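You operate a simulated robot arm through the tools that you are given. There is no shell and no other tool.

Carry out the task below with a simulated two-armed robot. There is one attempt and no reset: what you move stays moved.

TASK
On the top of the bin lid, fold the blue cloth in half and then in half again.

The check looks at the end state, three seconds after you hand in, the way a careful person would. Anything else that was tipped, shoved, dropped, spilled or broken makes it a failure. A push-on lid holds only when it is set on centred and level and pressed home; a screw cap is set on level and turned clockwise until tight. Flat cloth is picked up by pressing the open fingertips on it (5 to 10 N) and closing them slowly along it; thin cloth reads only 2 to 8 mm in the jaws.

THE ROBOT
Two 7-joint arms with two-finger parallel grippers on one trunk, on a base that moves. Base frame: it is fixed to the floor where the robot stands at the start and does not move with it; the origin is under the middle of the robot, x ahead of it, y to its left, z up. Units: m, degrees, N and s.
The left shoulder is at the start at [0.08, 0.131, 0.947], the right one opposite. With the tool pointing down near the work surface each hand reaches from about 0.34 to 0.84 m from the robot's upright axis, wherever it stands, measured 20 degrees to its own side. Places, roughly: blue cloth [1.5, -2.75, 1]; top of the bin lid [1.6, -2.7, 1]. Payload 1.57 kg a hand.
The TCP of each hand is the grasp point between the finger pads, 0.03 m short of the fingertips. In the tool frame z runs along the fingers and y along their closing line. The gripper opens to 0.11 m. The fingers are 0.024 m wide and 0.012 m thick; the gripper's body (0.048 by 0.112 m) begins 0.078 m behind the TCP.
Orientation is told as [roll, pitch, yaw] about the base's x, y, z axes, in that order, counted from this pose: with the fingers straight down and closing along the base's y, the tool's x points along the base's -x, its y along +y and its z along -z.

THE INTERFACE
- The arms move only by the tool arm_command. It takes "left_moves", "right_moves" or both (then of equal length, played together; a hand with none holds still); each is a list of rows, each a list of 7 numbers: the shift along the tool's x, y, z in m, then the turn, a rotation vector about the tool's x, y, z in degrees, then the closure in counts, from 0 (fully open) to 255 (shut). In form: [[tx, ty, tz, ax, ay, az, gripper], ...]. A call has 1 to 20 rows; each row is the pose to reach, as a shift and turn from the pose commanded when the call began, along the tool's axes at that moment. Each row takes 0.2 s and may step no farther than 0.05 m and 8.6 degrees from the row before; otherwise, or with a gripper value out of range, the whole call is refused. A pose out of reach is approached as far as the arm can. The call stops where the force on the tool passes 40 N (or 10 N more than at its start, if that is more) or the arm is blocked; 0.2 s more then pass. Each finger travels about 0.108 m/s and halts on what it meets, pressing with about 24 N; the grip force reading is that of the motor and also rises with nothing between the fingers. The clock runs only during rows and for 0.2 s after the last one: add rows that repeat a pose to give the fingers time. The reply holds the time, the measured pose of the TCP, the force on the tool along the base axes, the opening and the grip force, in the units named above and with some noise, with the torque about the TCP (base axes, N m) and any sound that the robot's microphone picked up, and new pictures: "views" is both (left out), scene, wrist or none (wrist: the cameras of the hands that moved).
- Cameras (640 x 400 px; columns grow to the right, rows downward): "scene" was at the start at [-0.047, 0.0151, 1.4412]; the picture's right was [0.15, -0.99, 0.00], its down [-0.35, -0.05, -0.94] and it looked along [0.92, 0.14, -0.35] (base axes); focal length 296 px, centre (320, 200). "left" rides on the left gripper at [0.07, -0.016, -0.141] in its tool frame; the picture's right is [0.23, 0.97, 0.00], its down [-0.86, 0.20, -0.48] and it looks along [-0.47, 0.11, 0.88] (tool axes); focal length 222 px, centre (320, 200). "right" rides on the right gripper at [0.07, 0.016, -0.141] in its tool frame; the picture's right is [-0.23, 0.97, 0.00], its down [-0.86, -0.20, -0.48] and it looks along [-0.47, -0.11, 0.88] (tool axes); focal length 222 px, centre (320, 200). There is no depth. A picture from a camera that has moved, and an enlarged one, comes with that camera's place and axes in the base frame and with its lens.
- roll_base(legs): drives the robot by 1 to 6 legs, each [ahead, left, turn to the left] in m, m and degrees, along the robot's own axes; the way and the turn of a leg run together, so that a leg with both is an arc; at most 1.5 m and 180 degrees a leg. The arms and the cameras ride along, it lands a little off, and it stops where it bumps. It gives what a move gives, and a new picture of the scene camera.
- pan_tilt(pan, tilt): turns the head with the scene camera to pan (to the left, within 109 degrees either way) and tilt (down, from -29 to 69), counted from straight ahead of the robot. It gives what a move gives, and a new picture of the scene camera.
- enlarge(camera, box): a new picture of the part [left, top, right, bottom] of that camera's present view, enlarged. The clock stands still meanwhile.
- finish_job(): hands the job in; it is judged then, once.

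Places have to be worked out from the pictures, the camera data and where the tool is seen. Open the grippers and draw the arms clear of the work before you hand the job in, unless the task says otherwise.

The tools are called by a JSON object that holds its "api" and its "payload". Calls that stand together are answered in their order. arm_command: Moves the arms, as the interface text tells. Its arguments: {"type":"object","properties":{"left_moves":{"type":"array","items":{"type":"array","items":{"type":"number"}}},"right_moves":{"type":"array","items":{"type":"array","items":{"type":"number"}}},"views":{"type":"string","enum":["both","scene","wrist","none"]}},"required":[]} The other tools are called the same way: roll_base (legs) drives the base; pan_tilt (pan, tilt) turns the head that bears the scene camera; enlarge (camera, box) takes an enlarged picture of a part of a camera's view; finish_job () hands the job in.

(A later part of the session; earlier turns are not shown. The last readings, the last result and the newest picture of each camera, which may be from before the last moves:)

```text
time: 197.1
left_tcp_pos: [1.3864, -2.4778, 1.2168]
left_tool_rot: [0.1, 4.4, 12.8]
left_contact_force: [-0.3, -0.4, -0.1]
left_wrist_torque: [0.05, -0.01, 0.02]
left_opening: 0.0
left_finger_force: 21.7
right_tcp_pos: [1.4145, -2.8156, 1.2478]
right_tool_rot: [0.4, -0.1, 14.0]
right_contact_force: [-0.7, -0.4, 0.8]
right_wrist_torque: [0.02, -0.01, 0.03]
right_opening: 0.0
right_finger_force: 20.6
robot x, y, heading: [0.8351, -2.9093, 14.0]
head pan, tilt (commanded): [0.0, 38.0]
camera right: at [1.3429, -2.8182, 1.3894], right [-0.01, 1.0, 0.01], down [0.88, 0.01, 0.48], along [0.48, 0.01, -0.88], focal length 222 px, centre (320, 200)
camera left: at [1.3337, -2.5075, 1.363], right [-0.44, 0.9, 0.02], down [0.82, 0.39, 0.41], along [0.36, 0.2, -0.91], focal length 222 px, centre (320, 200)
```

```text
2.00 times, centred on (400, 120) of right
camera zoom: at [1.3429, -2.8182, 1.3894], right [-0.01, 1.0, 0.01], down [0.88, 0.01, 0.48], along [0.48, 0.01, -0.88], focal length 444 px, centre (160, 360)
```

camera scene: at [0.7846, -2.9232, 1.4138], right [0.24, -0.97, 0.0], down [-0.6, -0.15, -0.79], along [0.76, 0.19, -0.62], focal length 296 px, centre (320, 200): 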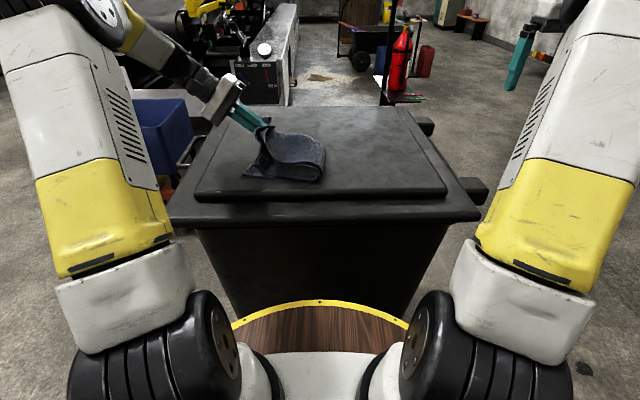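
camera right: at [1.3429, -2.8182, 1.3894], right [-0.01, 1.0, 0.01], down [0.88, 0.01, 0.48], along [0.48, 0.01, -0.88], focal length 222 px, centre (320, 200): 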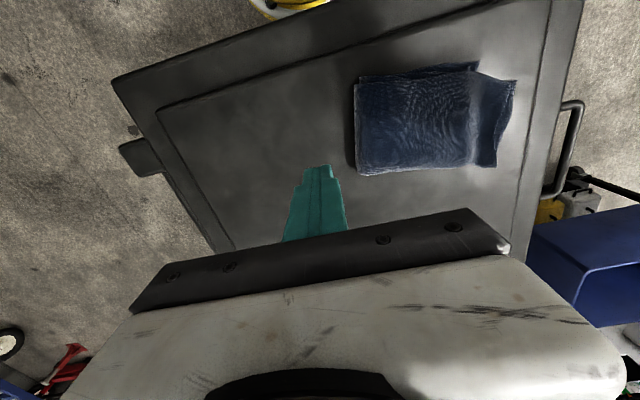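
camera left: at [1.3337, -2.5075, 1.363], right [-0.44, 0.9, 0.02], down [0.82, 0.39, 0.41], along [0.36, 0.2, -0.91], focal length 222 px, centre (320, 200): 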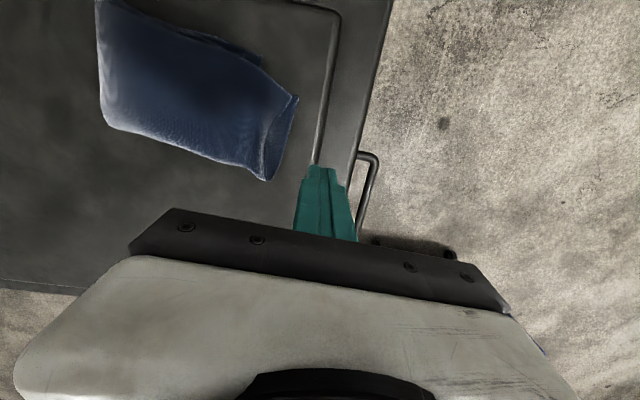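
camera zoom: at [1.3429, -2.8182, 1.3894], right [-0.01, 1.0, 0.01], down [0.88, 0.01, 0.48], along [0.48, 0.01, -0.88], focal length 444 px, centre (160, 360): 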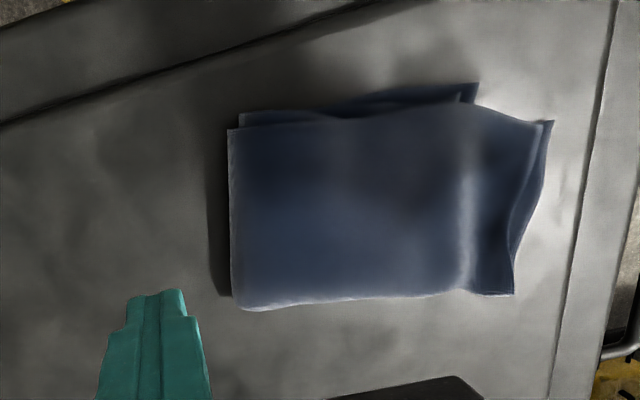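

From above it is neat: a four-layer packet with the top half overhanging the left end by about 5 cm. I'll anchor the lower half by pressing its exposed near-left corner (f≈0.545, l≈0.178) with the left fingertip, and drag the top half right with the right fingertip. First I bring both into position.

{"api": "arm_command", "payload": {"left_moves": [[0.014, -0.018, 0.015, 0, -2, -0.5, 255], [0.028, -0.036, 0.04, 0, -4.4, -1.2, 255], [0.042, -0.054, 0.065, 0, -4.4, -1.2, 255], [0.056, -0.072, 0.09, 0, -4.4, -1.2, 255], [0.07, -0.09, 0.115, 0, -4.4, -1.2, 255], [0.082, -0.107, 0.14, 0, -4.4, -1.2, 255], [0.082, -0.107, 0.155, 0, -4.4, -1.2, 255]], "right_moves": [[-0.004, 0.015, 0.02, 0, 0, 0, 255], [-0.008, 0.03, 0.045, 0, 0, 0, 255], [-0.012, 0.045, 0.07, 0, 0, 0, 255], [-0.016, 0.06, 0.095, 0, 0, 0, 255], [-0.02, 0.075, 0.12, 0, 0, 0, 255], [-0.025, 0.089, 0.14, 0, 0, 0, 255], [-0.025, 0.089, 0.15, 0, 0, 0, 255]], "views": "both"}}

{"api": "enlarge", "payload": {"camera": "left", "box": [160, 60, 400, 210]}}

```text
time: 198.7
left_tcp_pos: [1.3184, -2.6021, 1.0686]
left_tool_rot: [0.0, 0.0, 14.0]
left_contact_force: [-1.1, -0.1, 0.4]
left_wrist_torque: [0.03, 0.02, 0.03]
left_opening: 0.0
left_finger_force: 21.2
right_tcp_pos: [1.4184, -2.7224, 1.0989]
right_tool_rot: [0.4, -0.1, 13.9]
right_contact_force: [-0.7, 0.2, -0.7]
right_wrist_torque: [0.02, 0.0, 0.0]
right_opening: 0.0001
right_finger_force: 21.2
robot x, y, heading: [0.8328, -2.9135, 13.9]
head pan, tilt (commanded): [0.0, 38.0]
camera scene: at [0.7845, -2.9229, 1.4138], right [0.24, -0.97, 0.0], down [-0.6, -0.15, -0.79], along [0.76, 0.19, -0.62], focal length 296 px, centre (320, 200)
camera right: at [1.3472, -2.7255, 1.2398], right [-0.01, 1.0, 0.01], down [0.88, 0.01, 0.48], along [0.48, 0.01, -0.88], focal length 222 px, centre (320, 200)
camera left: at [1.2553, -2.6354, 1.2094], right [-0.46, 0.89, 0.0], down [0.78, 0.4, 0.48], along [0.43, 0.22, -0.88], focal length 222 px, centre (320, 200)
```

scene: 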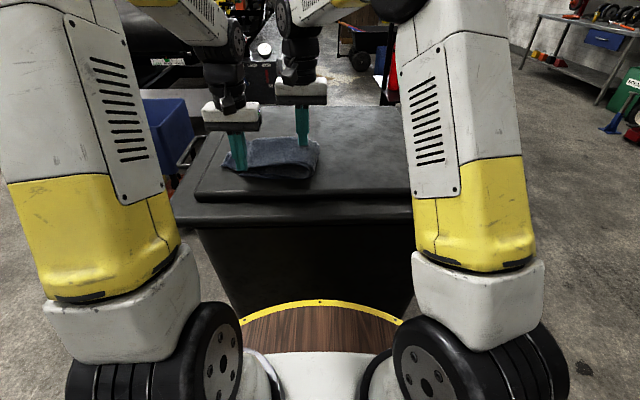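
right: 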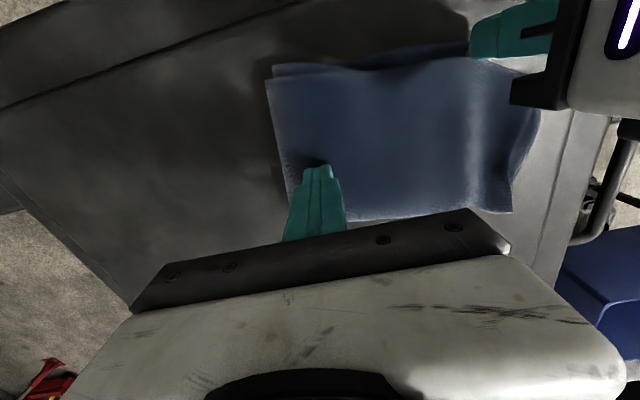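
left: 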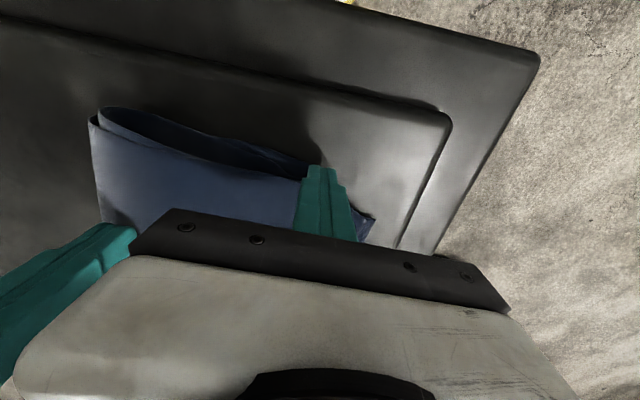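

```text
2.67 times, centred on (280, 135) of left
camera zoom: at [1.2553, -2.6354, 1.2094], right [-0.46, 0.89, 0.0], down [0.78, 0.4, 0.48], along [0.43, 0.22, -0.88], focal length 592 px, centre (427, 373)
```

zoom: 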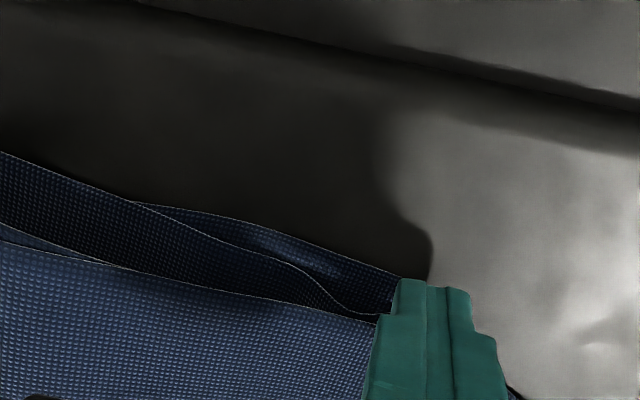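

The left tip is just off the lower corner, so I shift it 1.5 cm right and press it down as the anchor.

{"api": "arm_command", "payload": {"left_moves": [[-0.002, -0.015, 0, 0, 0, 0, 255], [-0.002, -0.015, 0.008, 0, 0, 0, 255], [-0.002, -0.015, 0.013, 0, 0, 0, 255], [-0.002, -0.015, 0.0155, 0, 0, 0, 255], [-0.002, -0.015, 0.017, 0, 0, 0, 255], [-0.002, -0.015, 0.018, 0, 0, 0, 255]], "views": "none"}}

{"api": "enlarge", "payload": {"camera": "left", "box": [200, 80, 400, 205]}}

```text
time: 200.1
left_tcp_pos: [1.3262, -2.615, 1.0522]
left_tool_rot: [0.1, -0.4, 14.0]
left_contact_force: [-5.0, -0.6, 35.8]
left_wrist_torque: [-0.07, -0.29, -0.03]
left_opening: 0.0003
left_finger_force: 21.1
right_tcp_pos: [1.4178, -2.7234, 1.1008]
right_tool_rot: [0.5, 0.0, 13.8]
right_contact_force: [-0.6, -0.5, -0.5]
right_wrist_torque: [0.02, 0.01, 0.01]
right_opening: 0.0002
right_finger_force: 21.5
robot x, y, heading: [0.8362, -2.9072, 13.5]
head pan, tilt (commanded): [0.0, 38.0]
```

```text
3.20 times, centred on (300, 142) of left
camera zoom: at [1.2612, -2.6498, 1.1938], right [-0.46, 0.89, 0.0], down [0.78, 0.4, 0.48], along [0.43, 0.22, -0.88], focal length 711 px, centre (384, 384)
```

zoom: 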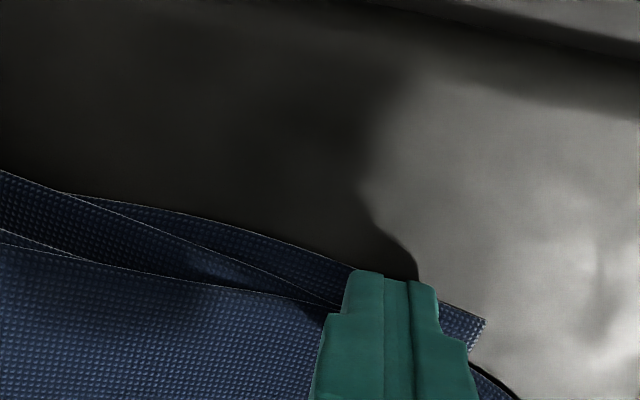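

The anchor is on the lower corner but at 36 N and close to the top hem. I ease it and shift it 6 mm toward me, keeping about 12 N.

{"api": "arm_command", "payload": {"left_moves": [[0, 0, -0.003, 0, 0, 0, 255], [0.006, 0.002, -0.003, 0, 0, 0, 255], [0.006, 0.002, -0.0015, 0, 0, 0, 255], [0.006, 0.002, -0.0008, 0, 0, 0, 255], [0.006, 0.002, -0.0008, 0, 0, 0, 255]], "right_moves": [[0, 0, 0.008, 0, 0, 0, 255], [0, 0, 0.016, 0, 0, 0, 255], [0, 0, 0.024, 0, 0, 0, 255], [0, 0, 0.032, 0, 0, 0, 255], [0, 0, 0.04, 0, 0, 0, 255]], "views": "none"}}

{"api": "enlarge", "payload": {"camera": "left", "box": [200, 80, 400, 205]}}

{"api": "enlarge", "payload": {"camera": "right", "box": [240, 30, 560, 230]}}

```text
time: 201.3
left_tcp_pos: [1.3195, -2.6159, 1.0531]
left_tool_rot: [0.2, -0.2, 13.9]
left_contact_force: [5.8, -0.4, 33.6]
left_wrist_torque: [-0.08, -0.58, 0.0]
left_opening: 0.0
left_finger_force: 21.4
right_tcp_pos: [1.418, -2.7229, 1.0592]
right_tool_rot: [0.4, 0.0, 14.0]
right_contact_force: [-0.5, -0.5, 0.9]
right_wrist_torque: [-0.04, -0.01, 0.0]
right_opening: 0.0
right_finger_force: 21.4
robot x, y, heading: [0.8333, -2.9096, 14.2]
head pan, tilt (commanded): [0.0, 38.0]
```

```text
3.20 times, centred on (300, 142) of left
camera zoom: at [1.2551, -2.6498, 1.1939], right [-0.46, 0.89, 0.0], down [0.78, 0.4, 0.48], along [0.43, 0.22, -0.88], focal length 711 px, centre (384, 384)
```

zoom: 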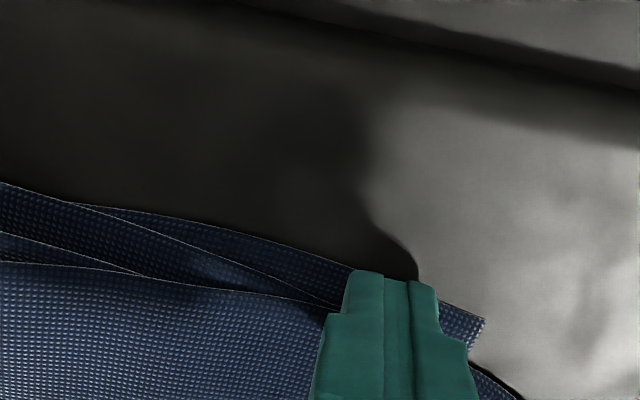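

```text
2.00 times, centred on (400, 130) of right
camera zoom: at [1.3467, -2.7248, 1.1995], right [-0.01, 1.0, 0.01], down [0.88, 0.01, 0.48], along [0.48, 0.01, -0.88], focal length 444 px, centre (160, 340)
```

zoom: 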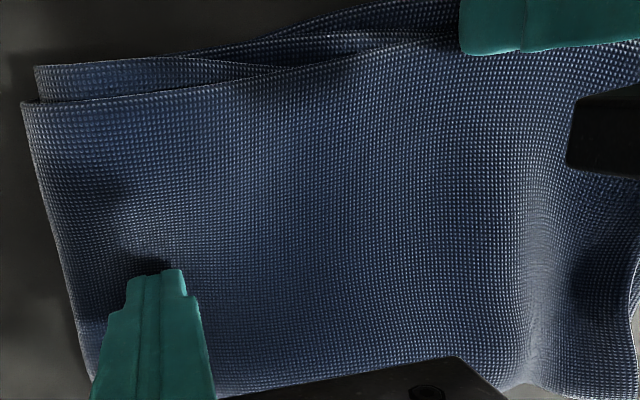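

Left still reads 34 N, so I ease it 1.5 mm. The right tip is 2.5 cm from the crease on the top half; I lower it to contact.

{"api": "arm_command", "payload": {"left_moves": [[0, 0, -0.0008, 0, 0, 0, 255], [0, 0, -0.0014, 0, 0, 0, 255], [0, 0, -0.0014, 0, 0, 0, 255], [0, 0, -0.0014, 0, 0, 0, 255]], "right_moves": [[0, 0, 0.002, 0, 0, 0, 255], [0, 0, 0.004, 0, 0, 0, 255], [0, 0, 0.006, 0, 0, 0, 255], [0, 0, 0.0065, 0, 0, 0, 255]], "views": "none"}}

```text
time: 202.3
left_tcp_pos: [1.3185, -2.6162, 1.0522]
left_tool_rot: [0.2, 0.0, 13.9]
left_contact_force: [5.5, -1.9, 24.1]
left_wrist_torque: [-0.13, -0.48, 0.0]
left_opening: 0.0
left_finger_force: 20.9
right_tcp_pos: [1.4189, -2.7225, 1.0524]
right_tool_rot: [0.5, -0.2, 14.0]
right_contact_force: [0.6, -0.1, 2.7]
right_wrist_torque: [-0.02, -0.03, -0.02]
right_opening: 0.0
right_finger_force: 21.3
robot x, y, heading: [0.8382, -2.9125, 13.7]
head pan, tilt (commanded): [0.0, 38.0]
```

Right touches at 2.7 N. I press slightly more and drag the top half 4 cm to the right and 1 cm toward me, with the left anchoring.

{"api": "arm_command", "payload": {"right_moves": [[0, 0, 0.0005, 0, 0, 0, 255], [0, 0, 0.0008, 0, 0, 0, 255], [0.001, -0.004, 0.0008, 0, 0, 0, 255], [0.002, -0.008, 0.0008, 0, 0, 0, 255], [0.003, -0.012, 0.0008, 0, 0, 0, 255], [0.004, -0.016, 0.0008, 0, 0, 0, 255], [0.005, -0.02, 0.0008, 0, 0, 0, 255], [0.006, -0.024, 0.0008, 0, 0, 0, 255], [0.007, -0.028, 0.0008, 0, 0, 0, 255], [0.008, -0.032, 0.0008, 0, 0, 0, 255], [0.009, -0.036, 0.0008, 0, 0, 0, 255], [0.01, -0.04, 0.0008, 0, 0, 0, 255]], "views": "wrist"}}

{"api": "enlarge", "payload": {"camera": "left", "box": [80, 60, 400, 260]}}

{"api": "enlarge", "payload": {"camera": "right", "box": [240, 20, 560, 220]}}

```text
time: 204.9
left_tcp_pos: [1.318, -2.6156, 1.054]
left_tool_rot: [0.1, 0.1, 14.0]
left_contact_force: [2.9, -4.5, 20.1]
left_wrist_torque: [-0.14, -0.31, -0.03]
left_opening: 0.0
left_finger_force: 21.1
right_tcp_pos: [1.4175, -2.7637, 1.0516]
right_tool_rot: [0.5, -0.1, 14.0]
right_contact_force: [0.0, 2.5, 2.0]
right_wrist_torque: [0.07, -0.01, -0.01]
right_opening: 0.0
right_finger_force: 21.4
robot x, y, heading: [0.8344, -2.9128, 14.0]
head pan, tilt (commanded): [0.0, 38.0]
camera right: at [1.3467, -2.7662, 1.1927], right [-0.01, 1.0, 0.01], down [0.88, 0.01, 0.48], along [0.48, 0.01, -0.88], focal length 222 px, centre (320, 200)
```

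right: 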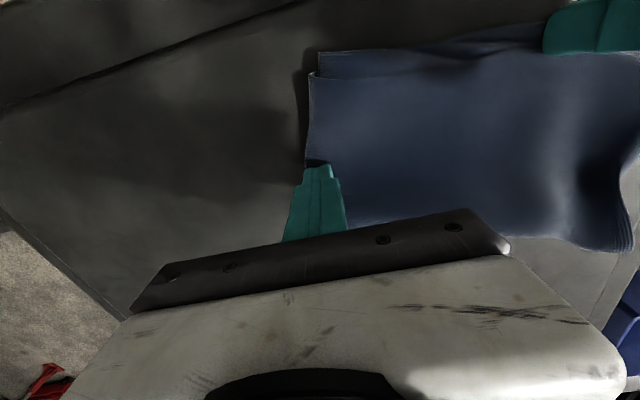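

```text
2.00 times, centred on (240, 160) of left
camera zoom: at [1.2545, -2.6493, 1.1943], right [-0.46, 0.89, 0.0], down [0.78, 0.4, 0.48], along [0.43, 0.22, -0.88], focal length 444 px, centre (480, 280)
```

zoom: 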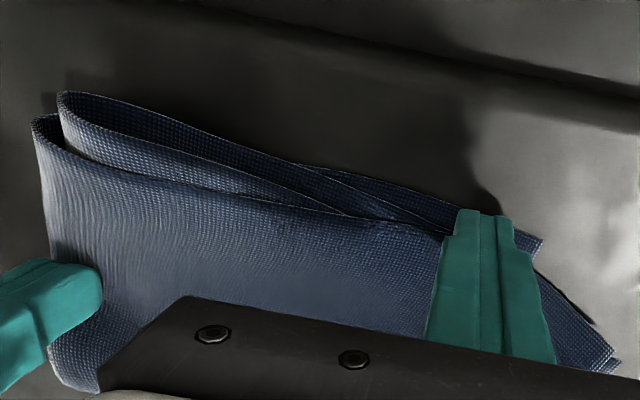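

```text
2.00 times, centred on (400, 120) of right
camera zoom: at [1.3467, -2.7662, 1.1927], right [-0.01, 1.0, 0.01], down [0.88, 0.01, 0.48], along [0.48, 0.01, -0.88], focal length 444 px, centre (160, 360)
```

zoom: 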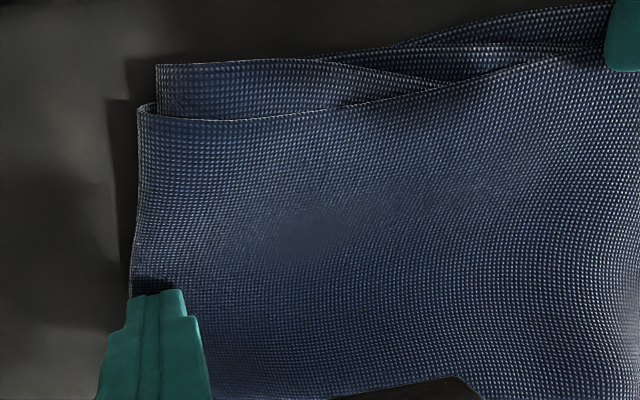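

The right tip slipped over the cloth at only 2 N. I lift it, go back 8 cm left, and press harder before dragging again.

{"api": "arm_command", "payload": {"right_moves": [[0, 0, -0.015, 0, 0, 0, 255], [0, 0.03, -0.015, 0, 0, 0, 255], [0, 0.06, -0.015, 0, 0, 0, 255], [0, 0.085, -0.012, 0, 0, 0, 255], [0, 0.085, -0.004, 0, 0, 0, 255], [0, 0.085, 0.0, 0, 0, 0, 255], [0, 0.085, 0.0005, 0, 0, 0, 255], [0, 0.085, 0.0005, 0, 0, 0, 255]], "views": "none"}}

```text
time: 206.7
left_tcp_pos: [1.3178, -2.6153, 1.0534]
left_tool_rot: [0.1, 0.0, 14.0]
left_contact_force: [1.2, -2.5, 18.8]
left_wrist_torque: [-0.09, -0.28, -0.01]
left_opening: 0.0
left_finger_force: 21.7
right_tcp_pos: [1.3971, -2.6815, 1.0531]
right_tool_rot: [0.4, -0.1, 14.0]
right_contact_force: [-0.8, -0.7, 1.2]
right_wrist_torque: [-0.03, 0.01, 0.01]
right_opening: 0.0
right_finger_force: 21.5
robot x, y, heading: [0.8348, -2.9138, 14.0]
head pan, tilt (commanded): [0.0, 38.0]
```

{"api": "arm_command", "payload": {"right_moves": [[0, 0, 0.0008, 0, 0, 0, 255], [0, 0, 0.0014, 0, 0, 0, 255], [0, 0, 0.002, 0, 0, 0, 255], [0, 0, 0.002, 0, 0, 0, 255]], "views": "none"}}

```text
time: 207.7
left_tcp_pos: [1.317, -2.6169, 1.052]
left_tool_rot: [0.1, 0.0, 14.0]
left_contact_force: [2.5, -0.4, 15.0]
left_wrist_torque: [-0.03, -0.26, 0.0]
left_opening: 0.0
left_finger_force: 21.3
right_tcp_pos: [1.3966, -2.6804, 1.0531]
right_tool_rot: [0.5, -0.3, 14.0]
right_contact_force: [-0.5, -4.6, 22.8]
right_wrist_torque: [-0.15, 0.08, 0.02]
right_opening: 0.0
right_finger_force: 21.6
robot x, y, heading: [0.8343, -2.9087, 13.8]
head pan, tilt (commanded): [0.0, 38.0]
```

Now 23 N; I ease slightly and drag 5 cm right.

{"api": "arm_command", "payload": {"right_moves": [[0, 0, -0.0005, 0, 0, 0, 255], [0.001, -0.004, -0.0006, 0, 0, 0, 255], [0.002, -0.008, -0.0006, 0, 0, 0, 255], [0.003, -0.012, -0.0006, 0, 0, 0, 255], [0.004, -0.016, -0.0006, 0, 0, 0, 255], [0.005, -0.02, -0.0006, 0, 0, 0, 255], [0.006, -0.024, -0.0006, 0, 0, 0, 255], [0.007, -0.028, -0.0006, 0, 0, 0, 255], [0.008, -0.032, -0.0006, 0, 0, 0, 255], [0.009, -0.037, -0.0006, 0, 0, 0, 255], [0.01, -0.042, -0.0006, 0, 0, 0, 255]], "views": "none"}}

{"api": "enlarge", "payload": {"camera": "left", "box": [80, 60, 400, 260]}}

{"api": "enlarge", "payload": {"camera": "right", "box": [160, 20, 640, 240]}}

```text
time: 210.1
left_tcp_pos: [1.3179, -2.6144, 1.0535]
left_tool_rot: [0.1, 0.0, 14.1]
left_contact_force: [0.0, 0.9, 0.6]
left_wrist_torque: [0.0, 0.0, 0.0]
left_opening: 0.0004
left_finger_force: 21.2
right_tcp_pos: [1.3981, -2.7246, 1.0518]
right_tool_rot: [0.5, -0.2, 14.0]
right_contact_force: [-0.8, 6.7, 30.7]
right_wrist_torque: [0.13, 0.07, 0.03]
right_opening: 0.0
right_finger_force: 20.9
robot x, y, heading: [0.8366, -2.9134, 13.8]
head pan, tilt (commanded): [0.0, 38.0]
```

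```text
2.00 times, centred on (240, 160) of left
camera zoom: at [1.2541, -2.6489, 1.1943], right [-0.46, 0.89, 0.0], down [0.78, 0.4, 0.48], along [0.43, 0.22, -0.88], focal length 444 px, centre (480, 280)
```

zoom: 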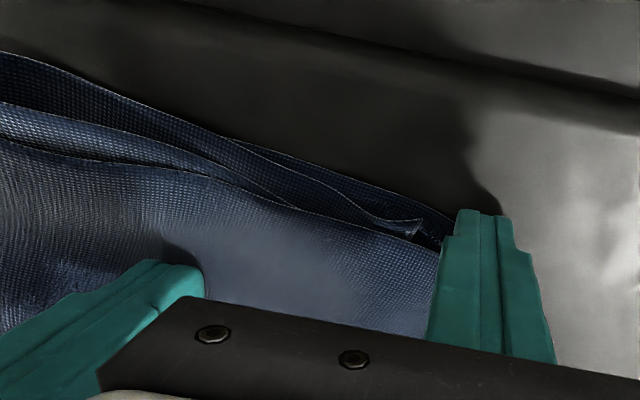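

```text
1.33 times, centred on (400, 130) of right
camera zoom: at [1.3266, -2.7259, 1.1919], right [-0.01, 1.0, 0.01], down [0.88, 0.01, 0.48], along [0.48, 0.01, -0.88], focal length 296 px, centre (213, 293)
```

zoom: 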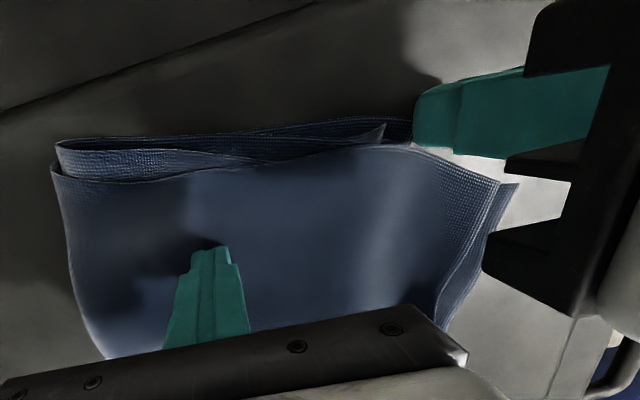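

The whole packet slid right and pulled out from under the anchor, so the relative offset stays. I re-anchor the lower half's near strip 2.2 cm further right with a firmer press, and first lift the right hand off.

{"api": "arm_command", "payload": {"left_moves": [[0, 0, -0.01, 0, 0, 0, 255], [0, -0.022, -0.01, 0, 0, 0, 255], [0, -0.022, -0.004, 0, 0, 0, 255], [0, -0.022, 0.0, 0, 0, 0, 255], [0, -0.022, 0.001, 0, 0, 0, 255], [0, -0.022, 0.002, 0, 0, 0, 255]], "right_moves": [[0, 0, -0.003, 0, 0, 0, 255], [0, 0, -0.015, 0, 0, 0, 255], [0, 0, -0.03, 0, 0, 0, 255], [0, 0, -0.05, 0, 0, 0, 255], [0, 0, -0.07, 0, 0, 0, 255], [0, 0, -0.09, 0, 0, 0, 255]], "views": "none"}}

{"api": "enlarge", "payload": {"camera": "right", "box": [200, 40, 520, 240]}}

{"api": "enlarge", "payload": {"camera": "left", "box": [200, 80, 400, 205]}}

```text
time: 211.5
left_tcp_pos: [1.3239, -2.6356, 1.0516]
left_tool_rot: [0.1, -0.1, 13.9]
left_contact_force: [-2.1, 0.5, 11.5]
left_wrist_torque: [-0.08, 0.09, -0.01]
left_opening: 0.0001
left_finger_force: 21.0
right_tcp_pos: [1.3986, -2.7241, 1.1396]
right_tool_rot: [0.4, 0.0, 14.0]
right_contact_force: [0.7, -0.1, -0.5]
right_wrist_torque: [-0.03, 0.01, -0.02]
right_opening: 0.0
right_finger_force: 21.2
robot x, y, heading: [0.8385, -2.9112, 14.0]
head pan, tilt (commanded): [0.0, 38.0]
```

```text
2.00 times, centred on (360, 140) of right
camera zoom: at [1.3269, -2.7271, 1.2807], right [-0.02, 1.0, 0.01], down [0.88, 0.01, 0.48], along [0.48, 0.01, -0.88], focal length 444 px, centre (240, 320)
```

zoom: 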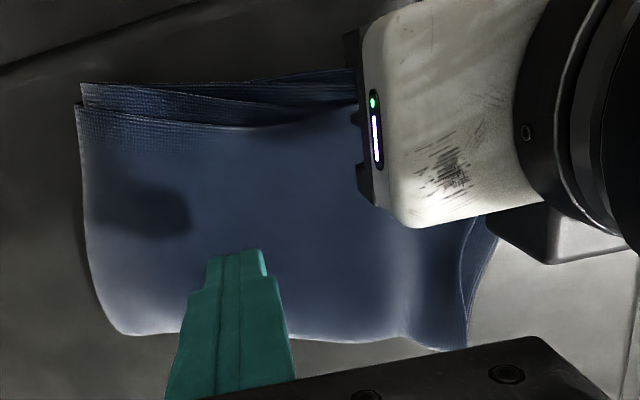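

```text
3.20 times, centred on (300, 142) of left
camera zoom: at [1.2603, -2.6703, 1.1923], right [-0.46, 0.89, 0.0], down [0.78, 0.4, 0.48], along [0.43, 0.22, -0.88], focal length 711 px, centre (384, 384)
```

zoom: 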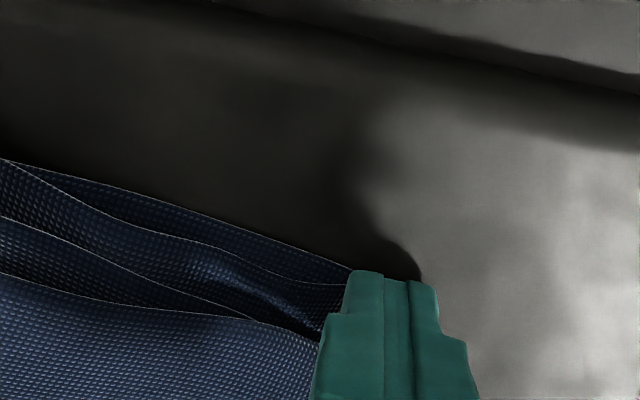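

The anchor is on the lower near-left corner. I press it firmer and lower the right tip on the top half again.

{"api": "arm_command", "payload": {"left_moves": [[0, 0, 0.0004, 0, 0, 0, 255], [0, 0, 0.0008, 0, 0, 0, 255], [0, 0, 0.0012, 0, 0, 0, 255], [0, 0, 0.0012, 0, 0, 0, 255], [0, 0, 0.0012, 0, 0, 0, 255], [0, 0, 0.0012, 0, 0, 0, 255]], "right_moves": [[-0.003, -0.01, 0.03, 0, 0, 0, 255], [-0.006, -0.015, 0.06, 0, 0, 0, 255], [-0.006, -0.015, 0.08, 0, 0, 0, 255], [-0.006, -0.015, 0.085, 0, 0, 0, 255], [-0.006, -0.015, 0.087, 0, 0, 0, 255], [-0.006, -0.015, 0.088, 0, 0, 0, 255]], "views": "none"}}

```text
time: 212.9
left_tcp_pos: [1.3243, -2.6377, 1.051]
left_tool_rot: [0.1, -0.2, 14.1]
left_contact_force: [-3.0, 2.7, 28.9]
left_wrist_torque: [-0.23, 0.09, -0.04]
left_opening: 0.0
left_finger_force: 21.2
right_tcp_pos: [1.406, -2.737, 1.0522]
right_tool_rot: [0.4, -0.2, 13.9]
right_contact_force: [0.0, 0.1, 1.2]
right_wrist_torque: [0.02, -0.01, -0.02]
right_opening: 0.0
right_finger_force: 21.8
robot x, y, heading: [0.8348, -2.9097, 13.9]
head pan, tilt (commanded): [0.0, 38.0]
```

Anchor at 29 N, right at 1 N. I add about 0.7 mm on the right to get near 8 N and drag 5 cm right.

{"api": "arm_command", "payload": {"right_moves": [[0, 0, 0.0005, 0, 0, 0, 255], [0, 0, 0.0009, 0, 0, 0, 255], [0, 0, 0.0009, 0, 0, 0, 255], [0.0, -0.004, 0.0009, 0, 0, 0, 255], [0.0, -0.008, 0.0009, 0, 0, 0, 255], [0.0, -0.012, 0.0009, 0, 0, 0, 255]], "views": "none"}}

```text
time: 214.3
left_tcp_pos: [1.325, -2.6379, 1.0502]
left_tool_rot: [0.1, -0.1, 13.9]
left_contact_force: [1.1, 2.5, 32.6]
left_wrist_torque: [-0.25, -0.02, -0.02]
left_opening: 0.0
left_finger_force: 21.6
right_tcp_pos: [1.4091, -2.7483, 1.0528]
right_tool_rot: [0.6, -0.2, 14.0]
right_contact_force: [-1.9, 3.7, 7.8]
right_wrist_torque: [0.09, 0.03, -0.01]
right_opening: 0.0
right_finger_force: 21.2
robot x, y, heading: [0.8355, -2.9118, 14.0]
head pan, tilt (commanded): [0.0, 38.0]
```

8 N with a steady 4 N drag and the anchor holding at 33 N. I continue the drag 4 cm.

{"api": "arm_command", "payload": {"right_moves": [[0.001, -0.004, 0.0001, 0, 0, 0, 255], [0.002, -0.008, 0.0001, 0, 0, 0, 255], [0.003, -0.012, 0.0001, 0, 0, 0, 255], [0.004, -0.016, 0.0001, 0, 0, 0, 255], [0.005, -0.02, 0.0001, 0, 0, 0, 255], [0.006, -0.024, 0.0001, 0, 0, 0, 255], [0.007, -0.028, 0.0001, 0, 0, 0, 255], [0.008, -0.032, 0.0001, 0, 0, 0, 255], [0.009, -0.036, 0.0001, 0, 0, 0, 255], [0.01, -0.04, 0.0001, 0, 0, 0, 255]], "views": "none"}}

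{"api": "enlarge", "payload": {"camera": "right", "box": [160, 20, 640, 240]}}

{"api": "enlarge", "payload": {"camera": "left", "box": [80, 60, 400, 260]}}

```text
time: 216.5
left_tcp_pos: [1.3241, -2.6368, 1.0504]
left_tool_rot: [0.1, -0.1, 13.9]
left_contact_force: [5.1, -0.3, 33.2]
left_wrist_torque: [-0.32, -0.14, -0.02]
left_opening: 0.0
left_finger_force: 20.7
right_tcp_pos: [1.4085, -2.7903, 1.0499]
right_tool_rot: [0.5, -0.2, 13.9]
right_contact_force: [-0.6, 8.1, 16.7]
right_wrist_torque: [0.2, -0.04, 0.05]
right_opening: 0.0
right_finger_force: 21.2
robot x, y, heading: [0.838, -2.9101, 14.0]
head pan, tilt (commanded): [0.0, 38.0]
```

```text
1.33 times, centred on (400, 130) of right
camera zoom: at [1.3382, -2.7927, 1.1916], right [-0.02, 1.0, 0.01], down [0.88, 0.01, 0.48], along [0.48, 0.01, -0.88], focal length 296 px, centre (213, 293)
```

zoom: 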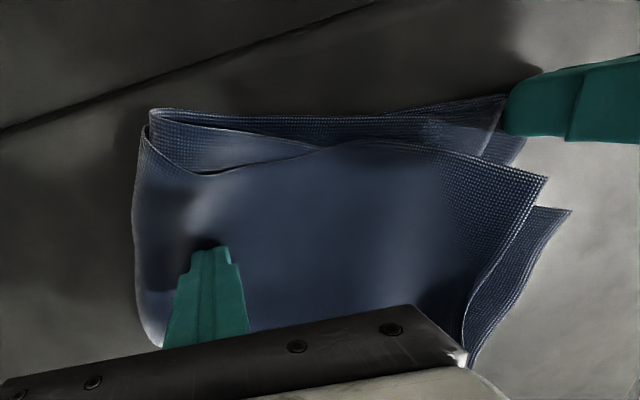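

```text
2.00 times, centred on (240, 160) of left
camera zoom: at [1.2603, -2.6704, 1.1917], right [-0.46, 0.89, 0.0], down [0.78, 0.4, 0.48], along [0.43, 0.22, -0.88], focal length 444 px, centre (480, 280)
```

zoom: 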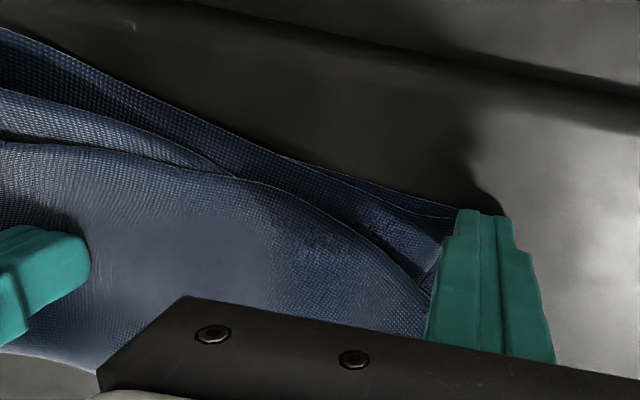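

The relative offset has shrunk to roughly 2–3 cm. I lift both hands clear to view the packet unobstructed.

{"api": "arm_command", "payload": {"left_moves": [[0, 0, -0.004, 0, 0, 0, 255], [0.005, 0.01, -0.02, 0, 0, 0, 255], [0.01, 0.04, -0.05, 0, 0, 0, 255], [0.01, 0.08, -0.09, 0, 0, 0, 255], [0.01, 0.12, -0.12, 0, 0, 0, 255], [0.01, 0.16, -0.14, 0, 0, 0, 255], [0.01, 0.2, -0.14, 0, 0, 0, 255]], "right_moves": [[0, 0, -0.004, 0, 0, 0, 255], [0, 0, -0.02, 0, 0, 0, 255], [0, 0, -0.05, 0, 0, 0, 255], [0, 0, -0.09, 0, 0, 0, 255], [0, 0, -0.13, 0, 0, 0, 255], [0, 0, -0.17, 0, 0, 0, 255], [0, 0, -0.2, 0, 0, 0, 255]], "views": "none"}}

{"api": "enlarge", "payload": {"camera": "right", "box": [200, 20, 520, 220]}}

{"api": "enlarge", "payload": {"camera": "scene", "box": [220, 90, 440, 200]}}

```text
refused: row 4 steps farther than a row can; nothing moved
```

```text
2.00 times, centred on (360, 120) of right
camera zoom: at [1.3382, -2.7927, 1.1916], right [-0.02, 1.0, 0.01], down [0.88, 0.01, 0.48], along [0.48, 0.01, -0.88], focal length 444 px, centre (240, 360)
```

zoom: 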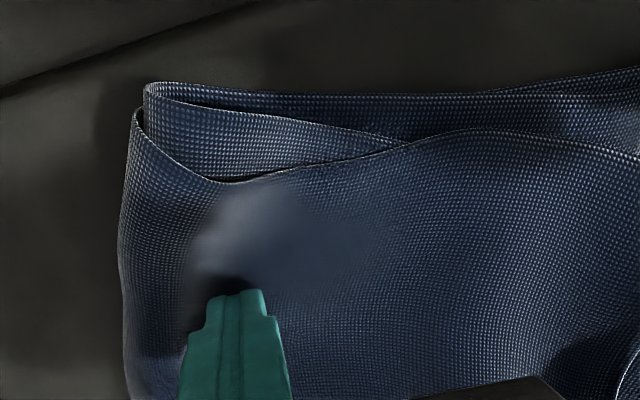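

```text
2.91 times, centred on (330, 145) of scene
camera zoom: at [0.7836, -2.923, 1.4138], right [0.24, -0.97, 0.0], down [-0.6, -0.15, -0.79], along [0.77, 0.19, -0.62], focal length 862 px, centre (291, 360)
```

zoom: 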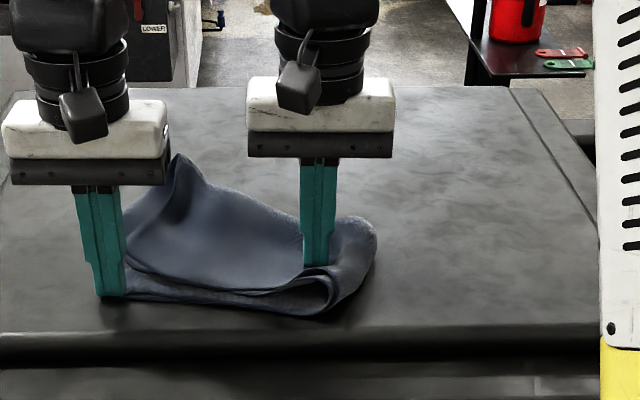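

A step was too long; nothing moved. I repeat the lift-off with smaller steps.

{"api": "arm_command", "payload": {"left_moves": [[0, 0, -0.004, 0, 0, 0, 255], [0.005, 0.01, -0.02, 0, 0, 0, 255], [0.01, 0.03, -0.05, 0, 0, 0, 255], [0.01, 0.06, -0.08, 0, 0, 0, 255], [0.01, 0.095, -0.11, 0, 0, 0, 255], [0.01, 0.13, -0.135, 0, 0, 0, 255], [0.01, 0.17, -0.14, 0, 0, 0, 255], [0.01, 0.21, -0.14, 0, 0, 0, 255]], "right_moves": [[0, 0, -0.004, 0, 0, 0, 255], [0, 0, -0.02, 0, 0, 0, 255], [0, 0, -0.05, 0, 0, 0, 255], [0, 0, -0.085, 0, 0, 0, 255], [0, 0, -0.12, 0, 0, 0, 255], [0, 0, -0.155, 0, 0, 0, 255], [0, 0, -0.19, 0, 0, 0, 255], [0, 0, -0.2, 0, 0, 0, 255]], "views": "none"}}

{"api": "enlarge", "payload": {"camera": "right", "box": [200, 20, 520, 220]}}

{"api": "enlarge", "payload": {"camera": "scene", "box": [220, 90, 440, 200]}}

```text
time: 218.3
left_tcp_pos: [1.2624, -2.4353, 1.1892]
left_tool_rot: [0.1, -0.1, 13.9]
left_contact_force: [-0.3, -0.3, -1.0]
left_wrist_torque: [0.02, 0.04, -0.02]
left_opening: 0.0
left_finger_force: 22.0
right_tcp_pos: [1.4102, -2.7906, 1.2519]
right_tool_rot: [0.4, -0.1, 14.0]
right_contact_force: [-0.3, 0.2, 0.0]
right_wrist_torque: [0.03, -0.02, 0.01]
right_opening: 0.0
right_finger_force: 21.1
robot x, y, heading: [0.8362, -2.9151, 14.0]
head pan, tilt (commanded): [0.0, 38.0]
```

```text
2.00 times, centred on (360, 120) of right
camera zoom: at [1.3399, -2.793, 1.3928], right [-0.02, 1.0, 0.01], down [0.88, 0.01, 0.48], along [0.48, 0.01, -0.88], focal length 444 px, centre (240, 360)
```

zoom: 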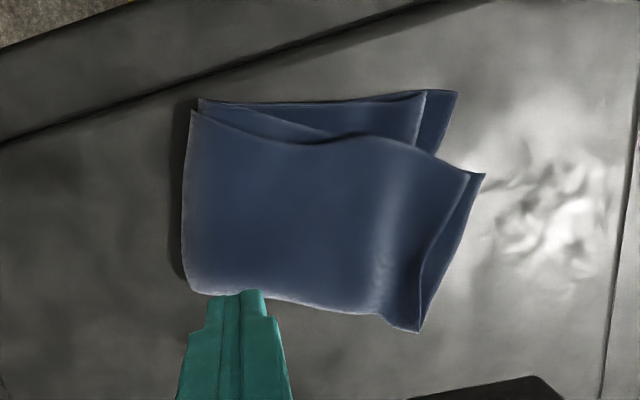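

```text
2.91 times, centred on (330, 145) of scene
camera zoom: at [0.7847, -2.9232, 1.4138], right [0.24, -0.97, 0.0], down [-0.6, -0.15, -0.79], along [0.76, 0.19, -0.62], focal length 862 px, centre (291, 360)
```

zoom: 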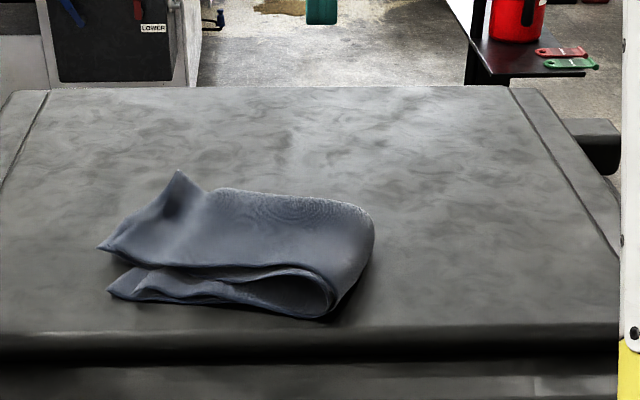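

This now looks like a proper quarter fold. From above, only the top half is turned about 13°: its left end sits ~5 cm too far forward and overhangs the lower half's far side onto the lid. I move the right hand aside and bring the left tip over that overhanging far-left corner, to push it back toward me without touching the lower half.

{"api": "arm_command", "payload": {"left_moves": [[-0.02, -0.03, 0, 0, 0, 0, 255], [-0.04, -0.06, 0, 0, 0, 0, 255], [-0.06, -0.09, 0, 0, 0, 0, 255], [-0.08, -0.12, 0, 0, 0, 0, 255], [-0.1, -0.15, 0, 0, 0, 0, 255], [-0.12, -0.18, 0, 0, 0, 0, 255], [-0.14, -0.21, 0.0, 0, 0, 0, 255], [-0.1713, -0.245, 0.02, 0, 0, 0, 255], [-0.1713, -0.2551, 0.06, 0, 0, 0, 255], [-0.1713, -0.2551, 0.1, 0, 0, 0, 255]], "right_moves": [[0, -0.03, 0, 0, 0, 0, 255], [0, -0.06, 0, 0, 0, 0, 255], [0, -0.09, 0, 0, 0, 0, 255], [0, -0.12, 0, 0, 0, 0, 255], [0, -0.15, 0, 0, 0, 0, 255], [0, -0.15, 0, 0, 0, 0, 255], [0, -0.15, 0, 0, 0, 0, 255], [0, -0.15, 0, 0, 0, 0, 255], [0, -0.15, 0, 0, 0, 0, 255], [0, -0.15, 0, 0, 0, 0, 255]], "views": "wrist"}}

{"api": "enlarge", "payload": {"camera": "left", "box": [160, 20, 480, 220]}}

```text
refused: row 8 steps farther than a row can; nothing moved
```

```text
2.00 times, centred on (320, 120) of left
camera zoom: at [1.1994, -2.4694, 1.331], right [-0.45, 0.89, 0.0], down [0.78, 0.4, 0.48], along [0.43, 0.22, -0.88], focal length 444 px, centre (320, 360)
```

zoom: 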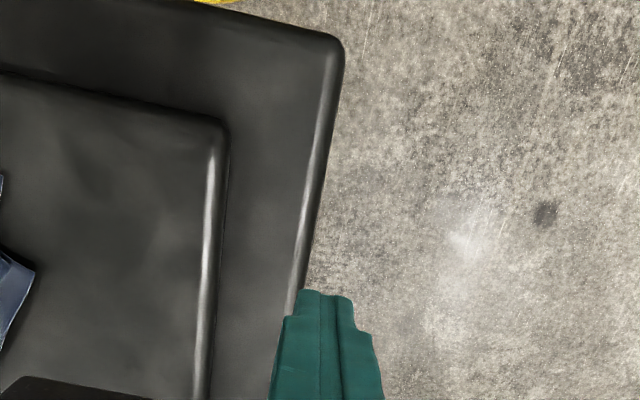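

One row was again a touch too long; I resend with even steps.

{"api": "arm_command", "payload": {"left_moves": [[-0.02, -0.03, 0, 0, 0, 0, 255], [-0.04, -0.06, 0, 0, 0, 0, 255], [-0.06, -0.09, 0, 0, 0, 0, 255], [-0.08, -0.12, 0, 0, 0, 0, 255], [-0.1, -0.15, 0, 0, 0, 0, 255], [-0.12, -0.18, 0, 0, 0, 0, 255], [-0.14, -0.21, 0.01, 0, 0, 0, 255], [-0.16, -0.235, 0.03, 0, 0, 0, 255], [-0.1713, -0.2551, 0.06, 0, 0, 0, 255], [-0.1713, -0.2551, 0.1, 0, 0, 0, 255]], "right_moves": [[0, -0.03, 0, 0, 0, 0, 255], [0, -0.06, 0, 0, 0, 0, 255], [0, -0.09, 0, 0, 0, 0, 255], [0, -0.12, 0, 0, 0, 0, 255], [0, -0.15, 0, 0, 0, 0, 255], [0, -0.15, 0, 0, 0, 0, 255], [0, -0.15, 0, 0, 0, 0, 255], [0, -0.15, 0, 0, 0, 0, 255], [0, -0.15, 0, 0, 0, 0, 255], [0, -0.15, 0, 0, 0, 0, 255]], "views": "none"}}

{"api": "enlarge", "payload": {"camera": "left", "box": [160, 20, 480, 220]}}

```text
time: 220.5
left_tcp_pos: [1.4912, -2.6419, 1.0899]
left_tool_rot: [0.2, -0.1, 14.0]
left_contact_force: [-0.3, 0.0, -0.2]
left_wrist_torque: [0.04, 0.03, -0.03]
left_opening: 0.0
left_finger_force: 20.8
right_tcp_pos: [1.4462, -2.9362, 1.2487]
right_tool_rot: [0.5, -0.1, 14.0]
right_contact_force: [0.4, -0.5, 0.3]
right_wrist_torque: [0.06, -0.01, -0.01]
right_opening: 0.0002
right_finger_force: 21.3
robot x, y, heading: [0.8359, -2.9115, 14.2]
head pan, tilt (commanded): [0.0, 38.0]
```

```text
2.00 times, centred on (320, 120) of left
camera zoom: at [1.4278, -2.6755, 1.231], right [-0.46, 0.89, 0.0], down [0.78, 0.4, 0.48], along [0.42, 0.22, -0.88], focal length 444 px, centre (320, 360)
```

zoom: 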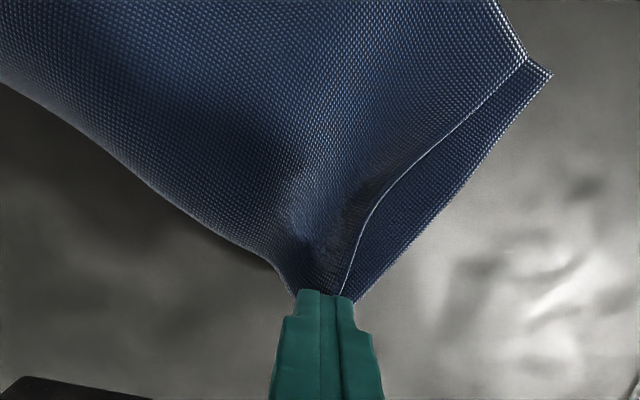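

The left tip is right above the overhanging far-left corner. I move it 1.5 cm nearer so it lands on the cloth, and press down.

{"api": "arm_command", "payload": {"left_moves": [[0.008, 0, 0.008, 0, 0, 0, 255], [0.015, 0, 0.018, 0, 0, 0, 255], [0.015, 0, 0.028, 0, 0, 0, 255], [0.015, 0, 0.034, 0, 0, 0, 255], [0.015, 0, 0.037, 0, 0, 0, 255], [0.015, 0, 0.0385, 0, 0, 0, 255]], "views": "none"}}

{"api": "enlarge", "payload": {"camera": "left", "box": [160, 20, 480, 220]}}

```text
time: 221.9
left_tcp_pos: [1.4756, -2.6446, 1.0511]
left_tool_rot: [0.1, -0.1, 14.0]
left_contact_force: [-0.4, 0.7, 10.7]
left_wrist_torque: [-0.02, 0.08, 0.0]
left_opening: 0.0003
left_finger_force: 21.4
right_tcp_pos: [1.4473, -2.9352, 1.2483]
right_tool_rot: [0.3, 0.0, 14.0]
right_contact_force: [0.9, -0.3, -0.5]
right_wrist_torque: [0.0, 0.02, -0.03]
right_opening: 0.0002
right_finger_force: 21.8
robot x, y, heading: [0.8354, -2.9123, 14.0]
head pan, tilt (commanded): [0.0, 38.0]
```

```text
2.00 times, centred on (320, 120) of left
camera zoom: at [1.4119, -2.6786, 1.1929], right [-0.46, 0.89, 0.0], down [0.78, 0.4, 0.48], along [0.43, 0.22, -0.88], focal length 444 px, centre (320, 360)
```

zoom: 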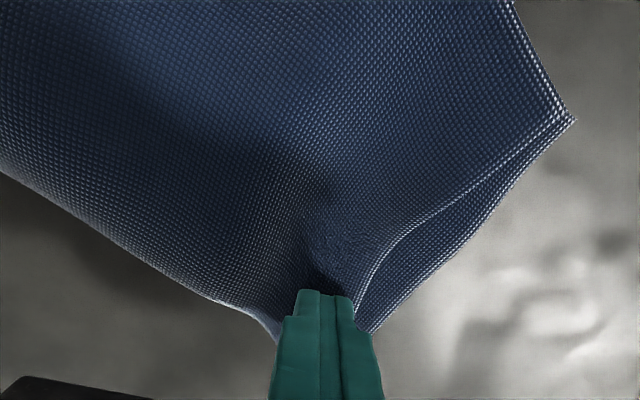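

10.7 N on the corner. I drag it 4.3 cm toward me and 2.5 cm left, which turns the top half square.

{"api": "arm_command", "payload": {"left_moves": [[0.0043, 0.0025, 0, 0, 0, 0, 255], [0.0086, 0.005, 0, 0, 0, 0, 255], [0.0129, 0.0075, 0, 0, 0, 0, 255], [0.0172, 0.01, 0, 0, 0, 0, 255], [0.0215, 0.0125, 0, 0, 0, 0, 255], [0.0258, 0.015, 0, 0, 0, 0, 255], [0.0301, 0.0175, 0, 0, 0, 0, 255], [0.0344, 0.02, 0, 0, 0, 0, 255], [0.0387, 0.0225, 0, 0, 0, 0, 255], [0.043, 0.025, 0, 0, 0, 0, 255]], "views": "none"}}

{"api": "enlarge", "payload": {"camera": "left", "box": [160, 20, 480, 220]}}

{"api": "enlarge", "payload": {"camera": "scene", "box": [220, 90, 440, 200]}}

```text
time: 224.1
left_tcp_pos: [1.4276, -2.6317, 1.0506]
left_tool_rot: [0.0, -0.1, 14.0]
left_contact_force: [5.6, -1.6, 27.6]
left_wrist_torque: [-0.13, 0.14, 0.05]
left_opening: 0.0002
left_finger_force: 21.1
right_tcp_pos: [1.4469, -2.9362, 1.2483]
right_tool_rot: [0.5, -0.1, 14.1]
right_contact_force: [-0.6, 0.3, 0.0]
right_wrist_torque: [-0.04, 0.0, -0.01]
right_opening: 0.0
right_finger_force: 21.1
robot x, y, heading: [0.834, -2.9111, 13.9]
head pan, tilt (commanded): [0.0, 38.0]
```

```text
2.00 times, centred on (320, 120) of left
camera zoom: at [1.3645, -2.6651, 1.1928], right [-0.46, 0.89, 0.0], down [0.78, 0.4, 0.48], along [0.43, 0.22, -0.88], focal length 444 px, centre (320, 360)
```

zoom: 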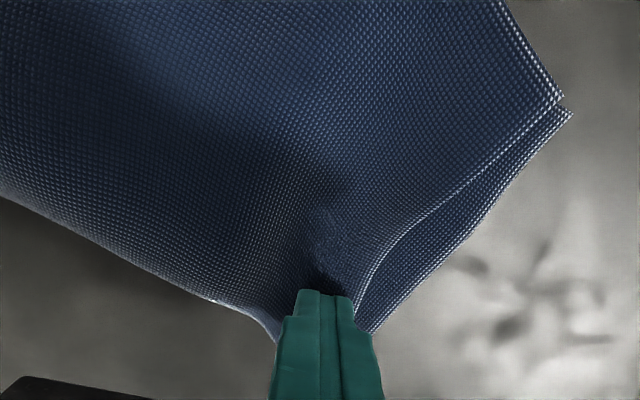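

```text
2.91 times, centred on (330, 145) of scene
camera zoom: at [0.7842, -2.9234, 1.4138], right [0.24, -0.97, 0.0], down [-0.6, -0.15, -0.79], along [0.76, 0.19, -0.62], focal length 862 px, centre (291, 360)
```

zoom: 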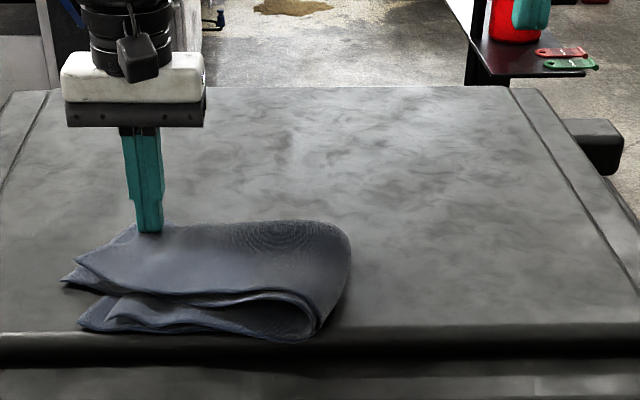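

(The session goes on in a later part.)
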